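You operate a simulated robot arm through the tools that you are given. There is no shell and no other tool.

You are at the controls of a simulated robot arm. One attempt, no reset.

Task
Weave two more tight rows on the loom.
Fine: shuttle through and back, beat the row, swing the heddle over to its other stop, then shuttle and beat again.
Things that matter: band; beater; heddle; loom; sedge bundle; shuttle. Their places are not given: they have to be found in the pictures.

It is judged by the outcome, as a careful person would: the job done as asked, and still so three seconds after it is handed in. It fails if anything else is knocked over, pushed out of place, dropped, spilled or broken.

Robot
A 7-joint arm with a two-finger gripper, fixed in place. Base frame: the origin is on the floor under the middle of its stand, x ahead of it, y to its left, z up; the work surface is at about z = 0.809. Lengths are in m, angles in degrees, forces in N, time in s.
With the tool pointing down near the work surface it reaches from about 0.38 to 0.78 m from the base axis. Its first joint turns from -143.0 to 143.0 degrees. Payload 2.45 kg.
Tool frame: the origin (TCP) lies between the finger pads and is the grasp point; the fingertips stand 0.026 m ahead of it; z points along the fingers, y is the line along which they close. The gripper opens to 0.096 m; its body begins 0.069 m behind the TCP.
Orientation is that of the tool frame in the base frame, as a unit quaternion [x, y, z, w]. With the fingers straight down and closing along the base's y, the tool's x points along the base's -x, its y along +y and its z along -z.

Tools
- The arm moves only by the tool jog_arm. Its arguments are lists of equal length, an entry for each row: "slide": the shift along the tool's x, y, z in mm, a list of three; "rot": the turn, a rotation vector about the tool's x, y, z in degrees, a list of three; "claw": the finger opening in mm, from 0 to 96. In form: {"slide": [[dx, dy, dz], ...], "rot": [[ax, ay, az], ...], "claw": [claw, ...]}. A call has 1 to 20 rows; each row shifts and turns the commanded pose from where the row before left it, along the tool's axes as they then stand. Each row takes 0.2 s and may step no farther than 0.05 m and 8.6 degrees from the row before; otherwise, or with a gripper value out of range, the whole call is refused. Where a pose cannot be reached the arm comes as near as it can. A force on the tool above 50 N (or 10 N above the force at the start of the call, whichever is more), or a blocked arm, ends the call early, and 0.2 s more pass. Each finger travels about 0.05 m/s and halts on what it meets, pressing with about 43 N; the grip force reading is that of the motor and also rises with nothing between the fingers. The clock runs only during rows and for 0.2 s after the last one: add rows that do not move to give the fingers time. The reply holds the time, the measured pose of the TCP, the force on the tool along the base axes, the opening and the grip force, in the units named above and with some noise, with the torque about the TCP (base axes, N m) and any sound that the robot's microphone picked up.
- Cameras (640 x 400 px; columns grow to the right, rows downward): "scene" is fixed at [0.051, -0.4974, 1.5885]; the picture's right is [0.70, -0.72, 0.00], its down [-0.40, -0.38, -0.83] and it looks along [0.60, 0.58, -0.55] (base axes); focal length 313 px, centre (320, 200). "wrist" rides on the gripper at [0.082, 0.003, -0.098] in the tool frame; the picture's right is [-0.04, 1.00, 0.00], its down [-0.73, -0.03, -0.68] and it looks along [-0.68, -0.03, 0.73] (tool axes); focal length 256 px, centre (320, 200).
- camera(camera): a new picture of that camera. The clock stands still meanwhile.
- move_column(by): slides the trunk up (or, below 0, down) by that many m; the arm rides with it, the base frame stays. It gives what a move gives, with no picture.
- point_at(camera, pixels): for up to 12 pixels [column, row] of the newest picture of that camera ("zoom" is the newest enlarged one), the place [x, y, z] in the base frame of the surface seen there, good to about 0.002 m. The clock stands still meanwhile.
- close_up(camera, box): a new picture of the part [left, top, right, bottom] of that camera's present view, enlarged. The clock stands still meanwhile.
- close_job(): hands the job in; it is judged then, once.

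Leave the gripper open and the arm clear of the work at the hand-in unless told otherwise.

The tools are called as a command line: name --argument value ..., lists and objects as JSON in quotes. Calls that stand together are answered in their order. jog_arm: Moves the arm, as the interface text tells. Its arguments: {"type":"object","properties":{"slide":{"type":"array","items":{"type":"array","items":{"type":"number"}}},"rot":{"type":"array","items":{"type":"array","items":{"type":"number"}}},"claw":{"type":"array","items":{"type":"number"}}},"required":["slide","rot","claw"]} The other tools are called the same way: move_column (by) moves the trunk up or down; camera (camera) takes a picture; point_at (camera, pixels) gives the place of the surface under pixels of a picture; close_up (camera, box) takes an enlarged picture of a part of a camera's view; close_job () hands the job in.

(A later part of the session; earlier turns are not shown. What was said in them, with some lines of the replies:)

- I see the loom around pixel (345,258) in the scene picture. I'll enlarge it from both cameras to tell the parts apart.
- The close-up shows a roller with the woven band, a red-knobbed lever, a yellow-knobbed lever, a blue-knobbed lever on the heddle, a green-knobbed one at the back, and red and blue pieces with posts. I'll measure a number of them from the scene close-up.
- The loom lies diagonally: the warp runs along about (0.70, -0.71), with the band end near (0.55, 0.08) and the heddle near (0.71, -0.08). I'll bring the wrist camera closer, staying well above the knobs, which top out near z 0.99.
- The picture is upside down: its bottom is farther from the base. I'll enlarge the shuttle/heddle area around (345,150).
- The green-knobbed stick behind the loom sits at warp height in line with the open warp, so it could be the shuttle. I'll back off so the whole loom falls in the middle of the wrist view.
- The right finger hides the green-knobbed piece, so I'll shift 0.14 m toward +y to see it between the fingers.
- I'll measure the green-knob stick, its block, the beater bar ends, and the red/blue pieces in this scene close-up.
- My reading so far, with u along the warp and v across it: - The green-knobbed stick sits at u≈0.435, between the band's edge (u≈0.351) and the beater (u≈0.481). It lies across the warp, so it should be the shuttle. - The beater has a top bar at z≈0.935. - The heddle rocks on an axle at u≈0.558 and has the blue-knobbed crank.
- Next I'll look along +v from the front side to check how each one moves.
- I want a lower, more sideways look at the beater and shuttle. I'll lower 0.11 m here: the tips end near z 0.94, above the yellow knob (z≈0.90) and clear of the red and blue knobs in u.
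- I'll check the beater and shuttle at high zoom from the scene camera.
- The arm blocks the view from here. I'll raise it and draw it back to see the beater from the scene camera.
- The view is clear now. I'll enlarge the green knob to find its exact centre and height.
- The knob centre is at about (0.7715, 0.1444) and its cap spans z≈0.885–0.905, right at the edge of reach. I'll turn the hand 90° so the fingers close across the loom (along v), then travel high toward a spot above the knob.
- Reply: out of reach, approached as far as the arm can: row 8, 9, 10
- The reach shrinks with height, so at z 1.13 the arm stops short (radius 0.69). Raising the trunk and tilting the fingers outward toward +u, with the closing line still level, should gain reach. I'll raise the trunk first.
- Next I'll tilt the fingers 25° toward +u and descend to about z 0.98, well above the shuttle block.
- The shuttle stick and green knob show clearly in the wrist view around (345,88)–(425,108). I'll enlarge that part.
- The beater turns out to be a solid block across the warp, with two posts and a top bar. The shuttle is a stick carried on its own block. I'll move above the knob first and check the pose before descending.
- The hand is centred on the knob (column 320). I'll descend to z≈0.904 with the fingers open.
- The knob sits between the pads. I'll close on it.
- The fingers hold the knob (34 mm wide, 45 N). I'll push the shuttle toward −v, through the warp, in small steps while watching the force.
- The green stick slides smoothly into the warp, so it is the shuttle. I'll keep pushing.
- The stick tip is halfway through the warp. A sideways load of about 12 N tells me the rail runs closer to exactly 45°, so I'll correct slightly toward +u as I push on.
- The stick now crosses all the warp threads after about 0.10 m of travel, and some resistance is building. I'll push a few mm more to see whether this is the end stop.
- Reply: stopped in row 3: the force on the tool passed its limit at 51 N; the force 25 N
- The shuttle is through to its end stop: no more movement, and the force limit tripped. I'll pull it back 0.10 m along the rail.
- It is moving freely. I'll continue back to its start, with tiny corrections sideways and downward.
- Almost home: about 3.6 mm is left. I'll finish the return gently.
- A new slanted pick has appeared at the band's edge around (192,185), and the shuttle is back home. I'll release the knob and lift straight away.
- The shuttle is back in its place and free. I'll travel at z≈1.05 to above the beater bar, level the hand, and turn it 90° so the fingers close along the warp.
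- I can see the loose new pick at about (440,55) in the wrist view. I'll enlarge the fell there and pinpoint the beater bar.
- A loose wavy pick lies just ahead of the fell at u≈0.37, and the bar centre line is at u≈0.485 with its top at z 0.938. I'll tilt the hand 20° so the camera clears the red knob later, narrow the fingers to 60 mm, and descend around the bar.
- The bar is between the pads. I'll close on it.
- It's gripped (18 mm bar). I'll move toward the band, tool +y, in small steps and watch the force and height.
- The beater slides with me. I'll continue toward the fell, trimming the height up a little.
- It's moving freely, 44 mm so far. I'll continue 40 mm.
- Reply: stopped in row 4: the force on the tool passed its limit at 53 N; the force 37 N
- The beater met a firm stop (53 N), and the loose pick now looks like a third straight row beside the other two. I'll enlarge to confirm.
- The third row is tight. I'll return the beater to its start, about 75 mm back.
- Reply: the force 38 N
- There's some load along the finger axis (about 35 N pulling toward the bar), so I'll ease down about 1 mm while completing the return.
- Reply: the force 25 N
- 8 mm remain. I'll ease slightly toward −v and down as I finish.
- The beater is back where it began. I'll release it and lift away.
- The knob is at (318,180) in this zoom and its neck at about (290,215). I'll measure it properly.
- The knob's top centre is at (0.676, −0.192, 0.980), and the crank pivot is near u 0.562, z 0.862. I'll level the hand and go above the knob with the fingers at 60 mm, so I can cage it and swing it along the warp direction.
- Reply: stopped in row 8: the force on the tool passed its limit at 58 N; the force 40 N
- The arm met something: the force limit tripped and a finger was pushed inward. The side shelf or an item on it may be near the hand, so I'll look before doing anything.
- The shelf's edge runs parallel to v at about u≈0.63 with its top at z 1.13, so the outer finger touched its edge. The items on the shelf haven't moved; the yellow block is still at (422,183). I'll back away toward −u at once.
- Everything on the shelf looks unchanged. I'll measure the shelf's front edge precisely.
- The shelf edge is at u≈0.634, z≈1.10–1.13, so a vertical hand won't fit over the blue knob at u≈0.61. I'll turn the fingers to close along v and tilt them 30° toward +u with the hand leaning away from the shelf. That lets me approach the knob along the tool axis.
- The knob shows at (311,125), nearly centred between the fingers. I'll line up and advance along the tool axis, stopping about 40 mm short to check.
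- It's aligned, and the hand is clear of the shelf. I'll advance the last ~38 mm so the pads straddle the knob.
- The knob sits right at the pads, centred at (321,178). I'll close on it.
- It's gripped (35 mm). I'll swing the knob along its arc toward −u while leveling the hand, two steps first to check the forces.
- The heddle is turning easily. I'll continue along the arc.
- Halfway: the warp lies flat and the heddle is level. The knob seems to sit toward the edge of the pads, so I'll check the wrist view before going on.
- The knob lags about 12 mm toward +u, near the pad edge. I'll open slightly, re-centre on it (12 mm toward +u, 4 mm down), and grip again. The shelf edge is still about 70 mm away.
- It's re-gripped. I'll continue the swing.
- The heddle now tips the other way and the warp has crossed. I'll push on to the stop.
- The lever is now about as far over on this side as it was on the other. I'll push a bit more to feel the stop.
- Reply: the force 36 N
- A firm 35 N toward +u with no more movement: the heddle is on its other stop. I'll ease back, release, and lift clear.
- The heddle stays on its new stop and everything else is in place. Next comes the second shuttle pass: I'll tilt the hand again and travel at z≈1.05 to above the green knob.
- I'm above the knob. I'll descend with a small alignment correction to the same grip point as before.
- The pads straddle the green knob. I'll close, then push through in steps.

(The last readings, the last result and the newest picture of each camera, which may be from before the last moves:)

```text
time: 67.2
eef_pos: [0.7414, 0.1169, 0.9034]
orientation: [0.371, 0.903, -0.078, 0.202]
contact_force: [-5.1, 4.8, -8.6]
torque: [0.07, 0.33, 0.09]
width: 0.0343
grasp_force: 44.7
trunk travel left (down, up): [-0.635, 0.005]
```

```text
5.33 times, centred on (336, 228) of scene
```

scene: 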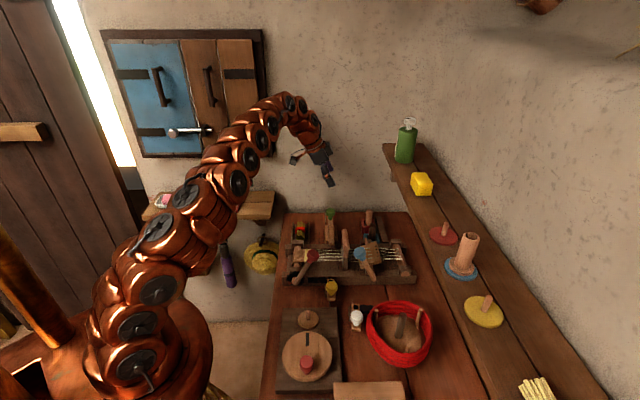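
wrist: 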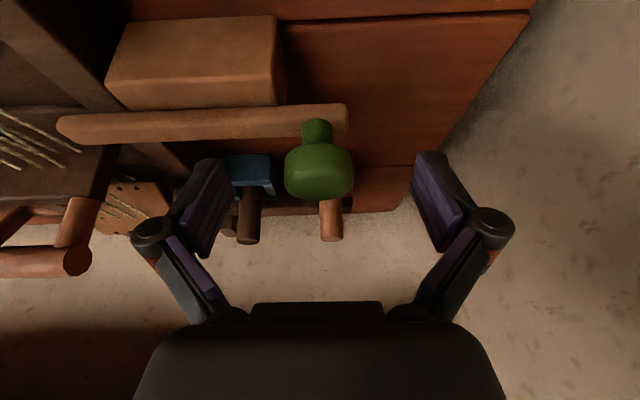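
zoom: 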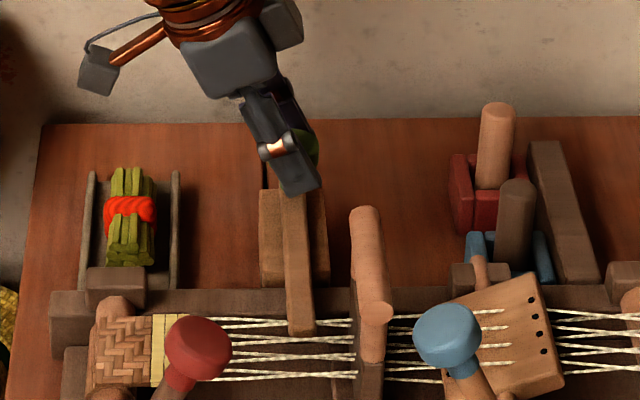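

It's sliding well. I'll continue with small corrections.

jog_arm --slide '[[0.3, -10, 0.1], [0.2, -10, 0.1], [0.1, -10, 0], [0, -10, 0]]' --rot '[[0, 0, 0], [0, 0, 0], [0, 0, 0], [0, 0, 0]]' --claw '[24, 24, 24, 24]'

jog_arm --slide '[[0, -8, -0.1], [0, -8, -0.1]]' --rot '[[0, 0, 0], [0, 0, 0]]' --claw '[24, 24]'

close_up --camera "scene" --box '[286, 190, 386, 265]'

```text
time: 68.2
eef_pos: [0.713, 0.0884, 0.9037]
orientation: [0.371, 0.903, -0.077, 0.203]
contact_force: [-18.3, 17.6, -0.2]
torque: [0.25, 0.55, -0.07]
width: 0.0343
grasp_force: 45.1
trunk travel left (down, up): [-0.635, 0.005]
```

```text
time: 68.8
eef_pos: [0.7005, 0.0764, 0.9029]
orientation: [0.372, 0.902, -0.078, 0.203]
contact_force: [-13.6, 14.3, -4.8]
torque: [0.3, 0.45, 0.0]
width: 0.0347
grasp_force: 44.6
trunk travel left (down, up): [-0.635, 0.005]
```

```text
5.33 times, centred on (336, 228) of scene
```

zoom: 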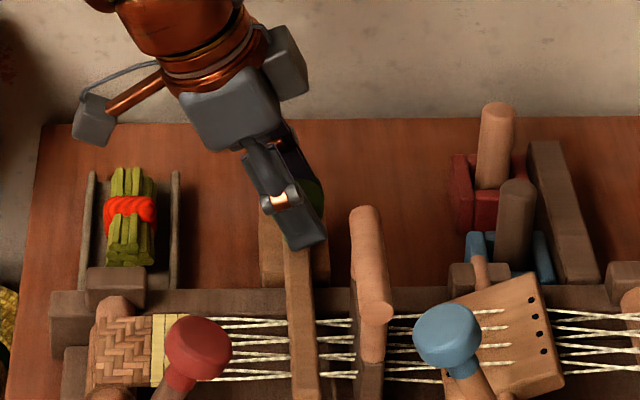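

About 3.5 mm to the end stop, with some sideways load. I'll relieve it and finish the stroke.

jog_arm --slide '[[1.0, -1, -0.4], [0.2, -2, -0.1], [0, -1.2, 0]]' --rot '[[0, 0, 0], [0, 0, 0], [0, 0, 0]]' --claw '[24, 24, 24]'

close_up --camera "scene" --box '[296, 220, 386, 280]'

```text
time: 69.6
eef_pos: [0.6989, 0.0731, 0.9027]
orientation: [0.37, 0.903, -0.077, 0.205]
contact_force: [3.6, 5.6, -2.4]
torque: [-0.15, -0.05, 0.02]
width: 0.0343
grasp_force: 45.0
trunk travel left (down, up): [-0.635, 0.005]
```

```text
6.67 times, centred on (341, 250) of scene
```

zoom: 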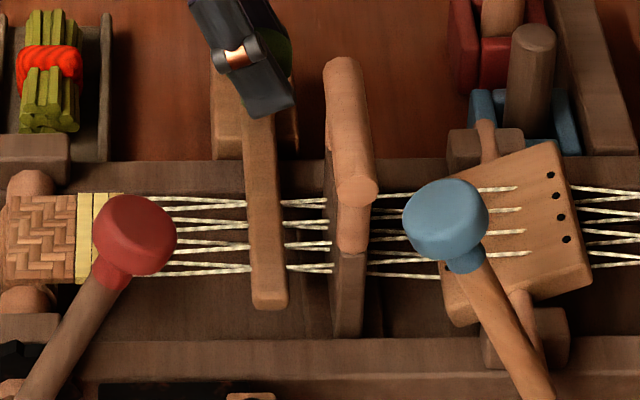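

The stick's tip is at the same place as on the first pass, (270,300). I'll add a 2 mm nudge to be sure it is on the stop.

jog_arm --slide '[[0, -2, 0], [0, 0, 0]]' --rot '[[0, 0, 0], [0, 0, 0]]' --claw '[24, 24]'

```text
time: 70.2
eef_pos: [0.6995, 0.0728, 0.903]
orientation: [0.37, 0.903, -0.075, 0.204]
contact_force: [20.7, 9.0, 0.3]
torque: [-0.14, -0.38, 0.07]
width: 0.0344
grasp_force: 45.0
trunk travel left (down, up): [-0.635, 0.005]
```

It's firmly at the stop. Now I'll pull it back home.

jog_arm --slide '[[0, 10, 0.13], [0, 10, 0.13], [0, 10, 0.13], [0, 10, 0.13], [0, 10, 0.13]]' --rot '[[0, 0, 0], [0, 0, 0], [0, 0, 0], [0, 0, 0], [0, 0, 0]]' --claw '[24, 24, 24, 24, 24]'

```text
time: 71.4
eef_pos: [0.734, 0.1092, 0.9038]
orientation: [0.371, 0.903, -0.078, 0.202]
contact_force: [-1.3, -0.6, -1.2]
torque: [0.03, 0.19, -0.03]
width: 0.0341
grasp_force: 45.4
trunk travel left (down, up): [-0.635, 0.005]
```

It moves freely with almost no load. I'll continue home.

jog_arm --slide '[[0, 10, 0.13], [0, 10, 0.13], [0, 10, 0.13], [0, 10, 0.13], [0, 8, 0.1], [0, 2, 0], [0, 0, 0]]' --rot '[[0, 0, 0], [0, 0, 0], [0, 0, 0], [0, 0, 0], [0, 0, 0], [0, 0, 0], [0, 0, 0]]' --claw '[24, 24, 24, 24, 24, 24, 24]'

close_up --camera "scene" --box '[286, 190, 386, 265]'

```text
time: 73.0
eef_pos: [0.7694, 0.1437, 0.9034]
orientation: [0.371, 0.903, -0.077, 0.202]
contact_force: [1.2, -1.0, -10.1]
torque: [-0.01, -0.07, 0.07]
width: 0.0345
grasp_force: 44.1
trunk travel left (down, up): [-0.635, 0.005]
```

```text
5.33 times, centred on (336, 228) of scene
```

zoom: 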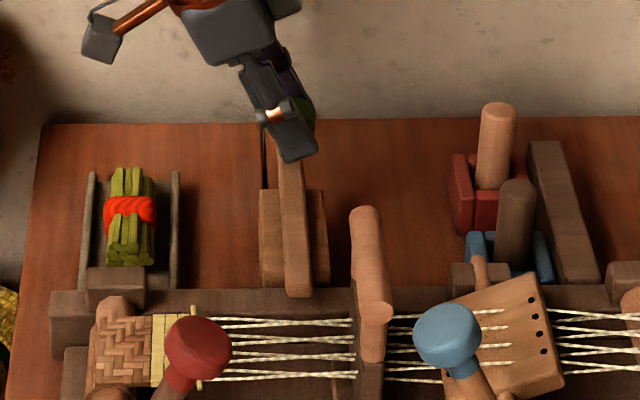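

The shuttle is home and a new loose pick shows at the fell, at (195,310) to (198,385). I'll release and lift.

jog_arm --slide '[[0, 0, 0], [0, 0, 0], [0, 0, 0], [0, 0, 0], [-8, 0, -18], [-12.7, 0, -27.2], [-12.7, 0, -27.2], [-12.7, 0, -27.2], [-12.7, 0, -27.2]]' --rot '[[0, 0, 0], [0, 0, 0], [0, 0, 0], [0, 0, 0], [0, 0, 0], [0, 0, 0], [0, 0, 0], [0, 0, 0], [0, 0, 0]]' --claw '[50, 80, 96, 96, 96, 96, 96, 96, 96]'

```text
time: 75.0
eef_pos: [0.7649, 0.142, 1.0471]
orientation: [0.371, 0.903, -0.078, 0.202]
contact_force: [0.5, 0.0, 0.9]
torque: [0.0, -0.01, -0.04]
width: 0.0959
grasp_force: 0.1
trunk travel left (down, up): [-0.635, 0.005]
```

Now over to the beater again by the same route as before.

jog_arm --slide '[[-8.1, -35.5, 3.4], [-8.1, -35.5, 3.4], [-8.1, -35.5, 3.4], [-8.1, -35.5, 3.4], [-8.1, -35.5, 3.4], [0, 0, 0], [0, 0, 0], [0, 0, 0], [0, 0, 0], [0, 0, 0], [0, 0, 0], [0, 0, 0], [0, 0, 0], [0, 0, 0], [0, 0, 0], [0, 0, 0], [0, 0, 0], [0, 0, 0], [0, 0, 0], [0, 0, 0]]' --rot '[[0, 0, 0], [0, 0, 0], [0, 0, 0], [0, 0, 0], [0, 0, 0], [0, 8.3, 0], [0, 8.3, 0], [0, 8.3, 0], [0, 0, -7.46], [0, 0, -7.46], [0, 0, -7.46], [0, 0, -7.46], [0, 0, -7.46], [0, 0, -7.46], [0, 0, -7.46], [0, 0, -7.46], [0, 0, -7.46], [0, 0, -7.46], [0, 0, -7.46], [0, 0, -7.46]]' --claw '[96, 96, 96, 96, 96, 60, 60, 60, 60, 60, 60, 60, 60, 60, 60, 60, 60, 60, 60, 60]'

camera --camera "wrist"

close_up --camera "wrist" --box '[280, 0, 520, 140]'

```text
time: 79.2
eef_pos: [0.6745, -0.0155, 1.0447]
orientation: [-0.385, 0.923, 0.0, 0.007]
contact_force: [-1.2, -0.4, 0.2]
torque: [0.01, 0.02, -0.04]
width: 0.06
grasp_force: 0.0
trunk travel left (down, up): [-0.635, 0.005]
```

```text
taken
```

wrist: 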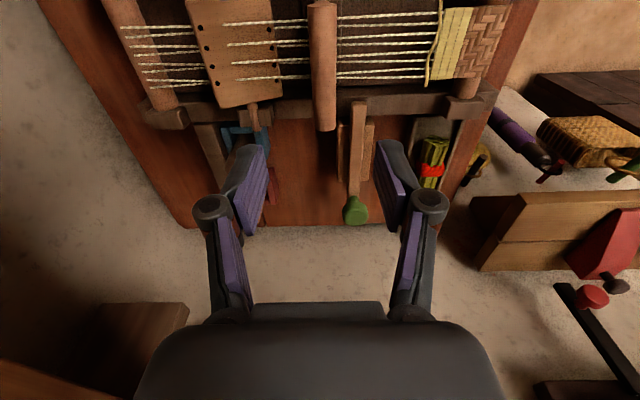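

```text
2.67 times, centred on (400, 70) of wrist
```

zoom: 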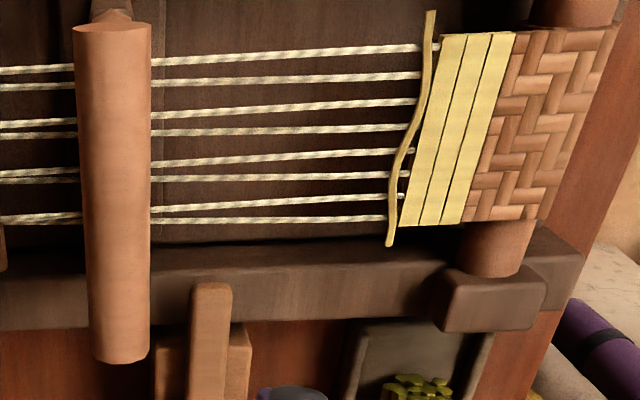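

Three tight rows and a fourth loose pick are visible. I'll tilt, descend around the bar with a 3 mm correction, and check.

jog_arm --slide '[[0, 3, 0], [0, 0, 0], [0, 0, 0], [-7.6, 0, 21], [-7.6, 0, 21], [-7.6, 0, 21], [-7.6, 0, 21], [-7.6, 0, 21], [0, 0, 0]]' --rot '[[0, 6.8, 0], [0, 6.8, 0], [0, 6.8, 0], [0, 0, 0], [0, 0, 0], [0, 0, 0], [0, 0, 0], [0, 0, 0], [0, 0, 0]]' --claw '[60, 60, 60, 60, 60, 60, 60, 60, 60]'

camera --camera "wrist"

```text
time: 81.2
eef_pos: [0.6693, -0.0126, 0.9325]
orientation: [-0.376, 0.911, -0.067, -0.158]
contact_force: [-0.2, -0.3, -0.3]
torque: [0.03, 0.02, 0.0]
width: 0.0601
grasp_force: 0.1
trunk travel left (down, up): [-0.635, 0.005]
```

```text
taken
```

wrist: 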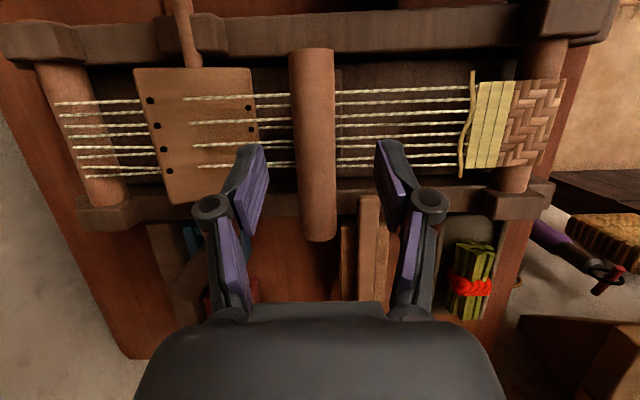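

Aligned. I'll close on the bar and slide the beater toward the fell.

jog_arm --slide '[[0, 0, 0], [0, 0, 0], [0, 0, 0], [0, 0, 0], [0, 5, 0], [0, 10, 0], [0, 10, 0], [0, 10, 0], [0, 10, 0]]' --rot '[[0, 0, 0], [0, 0, 0], [0, 0, 0], [0, 0, 0], [0, 0, 0], [0, 0, 0], [0, 0, 0], [0, 0, 0], [0, 0, 0]]' --claw '[40, 20, 12, 12, 12, 12, 12, 12, 12]'

```text
time: 83.2
eef_pos: [0.6382, 0.0189, 0.9316]
orientation: [-0.376, 0.91, -0.067, -0.16]
contact_force: [-1.4, -2.6, -12.0]
torque: [0.13, -0.24, 0.07]
width: 0.0182
grasp_force: 43.8
trunk travel left (down, up): [-0.635, 0.005]
```

It's sliding freely. I'll continue until it beats against the stop.

jog_arm --slide '[[0, 10, 0.2], [0, 10, 0.2], [0, 8, 0], [0, 6, 0]]' --rot '[[0, 0, 0], [0, 0, 0], [0, 0, 0], [0, 0, 0]]' --claw '[12, 12, 12, 12]'

close_up --camera "wrist" --box '[280, 60, 500, 220]'

```text
time: 84.2
eef_pos: [0.6189, 0.0403, 0.9322]
orientation: [-0.376, 0.911, -0.069, -0.156]
contact_force: [22.0, -25.6, 0.3]
torque: [-0.77, 0.57, 0.21]
width: 0.0181
grasp_force: 43.9
trunk travel left (down, up): [-0.635, 0.005]
```

```text
2.50 times, centred on (390, 140) of wrist
```

zoom: 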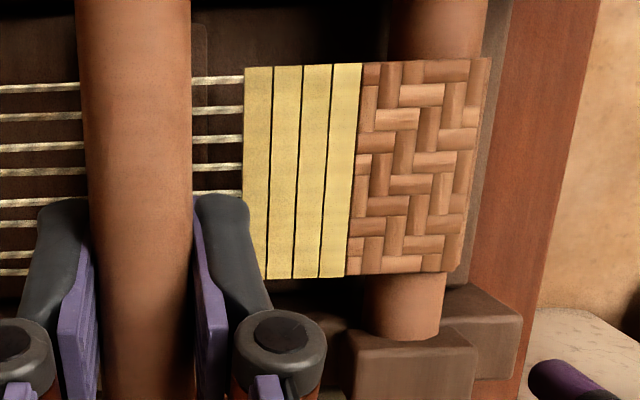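

Four straight rows now, all the same width, with the beater against its stop at 34 N. I'll press 2 mm more to match the first beat, then return the beater.

jog_arm --slide '[[0, 2, 0], [0, 0, 0]]' --rot '[[0, 0, 0], [0, 0, 0]]' --claw '[12, 12]'

```text
time: 84.6
eef_pos: [0.619, 0.04, 0.9329]
orientation: [-0.376, 0.91, -0.072, -0.156]
contact_force: [18.3, -28.1, -11.3]
torque: [-0.37, -0.04, 0.17]
width: 0.0185
grasp_force: 43.7
trunk travel left (down, up): [-0.635, 0.005]
stopped in row 2: the force on the tool passed its limit at 51 N (the readings are from after the stop); the commanded pose is now the measured one
```

The beat is firm at 51 N. I'll return the beater to its start with the small height compensation.

jog_arm --slide '[[0, -5, 0.3], [0, -10, 0.2], [0, -10, 0.2], [0, -10, 0.2], [0, -10, 0.2], [0, -10, 0.2]]' --rot '[[0, 0, 0], [0, 0, 0], [0, 0, 0], [0, 0, 0], [0, 0, 0], [0, 0, 0]]' --claw '[12, 12, 12, 12, 12, 12]'

```text
time: 86.0
eef_pos: [0.6565, 0.0032, 0.9325]
orientation: [-0.377, 0.91, -0.07, -0.157]
contact_force: [-11.7, -11.7, -9.2]
torque: [-0.23, 0.23, -0.13]
width: 0.0181
grasp_force: 43.7
trunk travel left (down, up): [-0.635, 0.005]
```

22 mm to go; the loads are low.

jog_arm --slide '[[0.4, -8, 0.2], [0.3, -8, 0.2], [0, -6, 0.1], [0, 0, 0]]' --rot '[[0, 0, 0], [0, 0, 0], [0, 0, 0], [0, 0, 0]]' --claw '[12, 12, 12, 12]'

close_up --camera "scene" --box '[286, 190, 426, 285]'

```text
time: 87.0
eef_pos: [0.6698, -0.0138, 0.9317]
orientation: [-0.377, 0.91, -0.07, -0.156]
contact_force: [-11.5, -10.4, -13.8]
torque: [0.15, -0.1, -0.11]
width: 0.0183
grasp_force: 43.1
trunk travel left (down, up): [-0.635, 0.005]
```

```text
4.21 times, centred on (356, 238) of scene
```

zoom: 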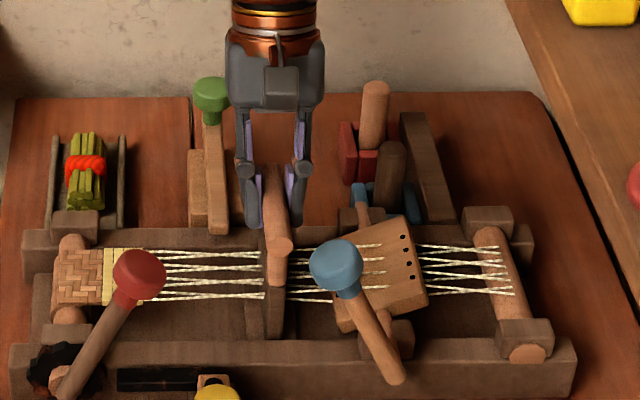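

The beater is back at its start. I'll open and lift straight up, then back away toward the rest position.

jog_arm --slide '[[0, 0, 0], [0, 0, 0], [0, 0, 0], [9.6, 0, -26.3], [9.6, 0, -26.3], [9.6, 0, -26.3], [9.6, 0, -26.3], [9.6, 0, -26.3], [0, 0, 0], [0, 0, 0], [0, 0, 0]]' --rot '[[0, 0, 0], [0, 0, 0], [0, 0, 0], [0, 0, 0], [0, 0, 0], [0, 0, 0], [0, 0, 0], [0, 0, 0], [0, -6.7, 0], [0, -6.7, 0], [0, -6.7, 0]]' --claw '[40, 60, 60, 60, 60, 60, 60, 60, 60, 60, 60]'

close_up --camera "scene" --box '[286, 190, 426, 285]'

camera --camera "wrist"

```text
time: 89.4
eef_pos: [0.6679, -0.0112, 1.0724]
orientation: [-0.384, 0.923, -0.004, 0.006]
contact_force: [0.1, 0.4, 0.2]
torque: [0.0, 0.01, -0.01]
width: 0.0601
grasp_force: 0.1
trunk travel left (down, up): [-0.635, 0.005]
```

```text
4.21 times, centred on (356, 238) of scene
```

zoom: 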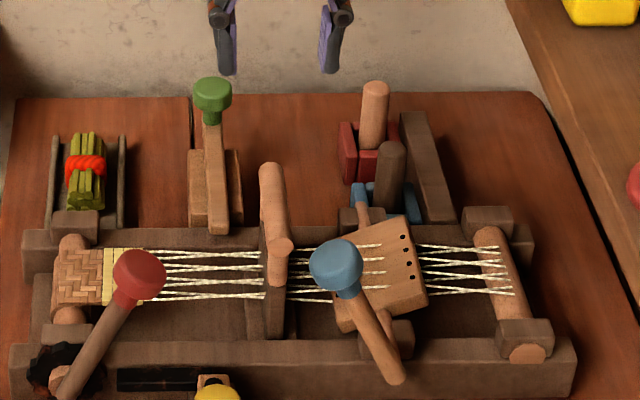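

```text
taken
```

wrist: 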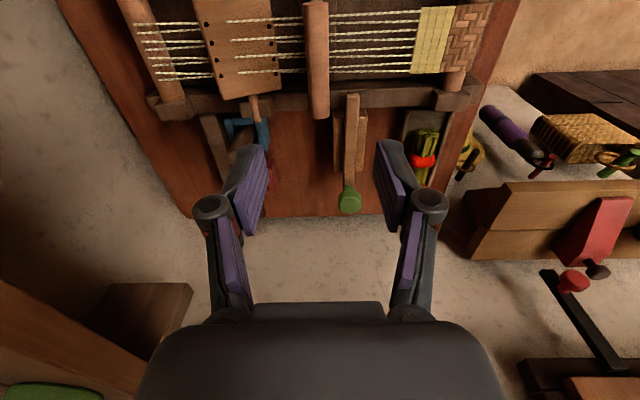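

Four tight rows are visible in the wrist view around (430,40). The shuttle, beater and heddle are all settled. I'll raise the arm and draw it back clear of the work with the gripper open.

jog_arm --slide '[[0, 0, -40], [0, 0, -40], [0, 0, -40], [0, 0, -40], [38, 18, 0], [38, 18, 0], [38, 18, 0], [38, 18, 0], [38, 18, 0], [38, 18, 0], [38, 16, 0], [0, 0, 0]]' --rot '[[0, 0, 0], [0, 0, 0], [0, 0, 0], [0, 0, 0], [0, 0, 0], [0, 0, 0], [0, 0, 0], [0, 0, 0], [0, 0, 0], [0, 0, 0], [0, 0, 0], [0, 0, 0]]' --claw '[60, 60, 60, 60, 70, 80, 96, 96, 96, 96, 96, 96]'

camera --camera "scene"

close_up --camera "scene" --box '[276, 190, 436, 300]'

close_up --camera "scene" --box '[290, 235, 340, 275]'

```text
time: 92.0
eef_pos: [0.3901, -0.1109, 1.2287]
orientation: [-0.383, 0.924, -0.004, 0.006]
contact_force: [0.2, 0.2, -1.0]
torque: [0.01, -0.01, -0.01]
width: 0.0958
grasp_force: 0.0
trunk travel left (down, up): [-0.635, 0.005]
```

```text
taken
```

scene: 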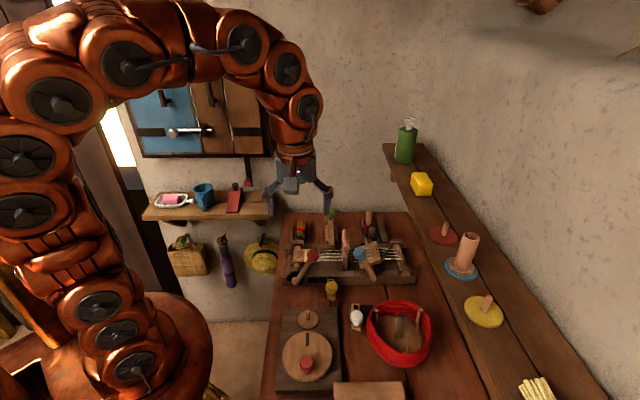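

```text
3.64 times, centred on (356, 245) of scene
```

zoom: 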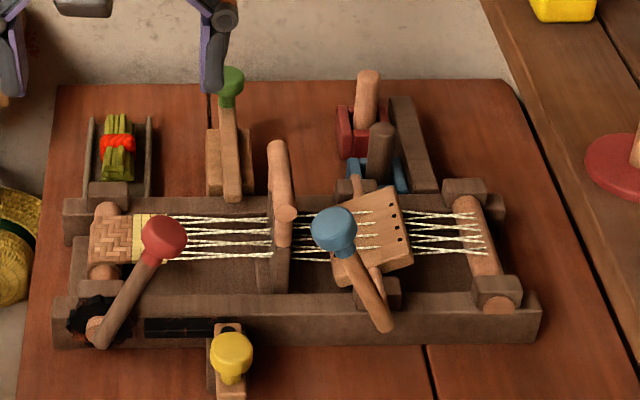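

```text
10.00 times, centred on (315, 255) of scene
```

zoom: 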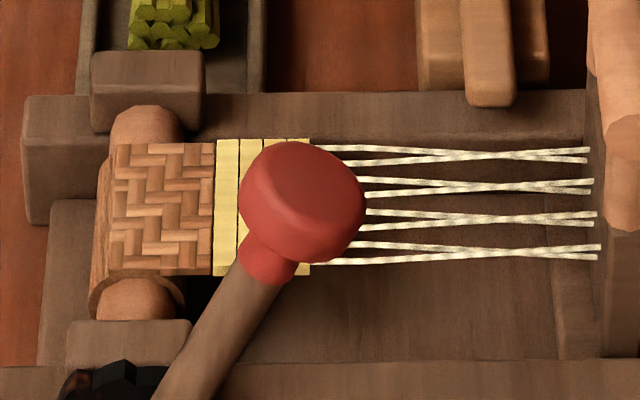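

All four rows lie straight and even at the fell: the two original and two new. The heddle is on its other stop, the shuttle and beater are home, and the sedge bundle and everything else are undisturbed. The arm is clear with the gripper open, so I'm handing in.

close_job

```text
The job is handed in.
```

I wove two more rows on the loom, and both look tight: the band's edge now shows four straight, even rows, up from two. The job is handed in; the reply gave no verdict.

- **First row:** I pushed the shuttle through to its end stop, brought it back, and beat the row until the beater met a firm stop at about 53 N.
- **Heddle:** I swung it to its other stop, and it stayed there after I let go.
- **Second row:** I took the shuttle through and back again and beat the row to the same stop at about 51 N.

**Shelf bump:** on the way to the heddle, one finger bumped the edge of the side shelf and the force limit stopped the arm. I backed off and came at the heddle from another angle. In the pictures afterwards, nothing on the shelf had moved.

At hand-in, the shuttle and beater were back where they started and the sedge bundle was undisturbed. The arm was clear of the work with the gripper open.
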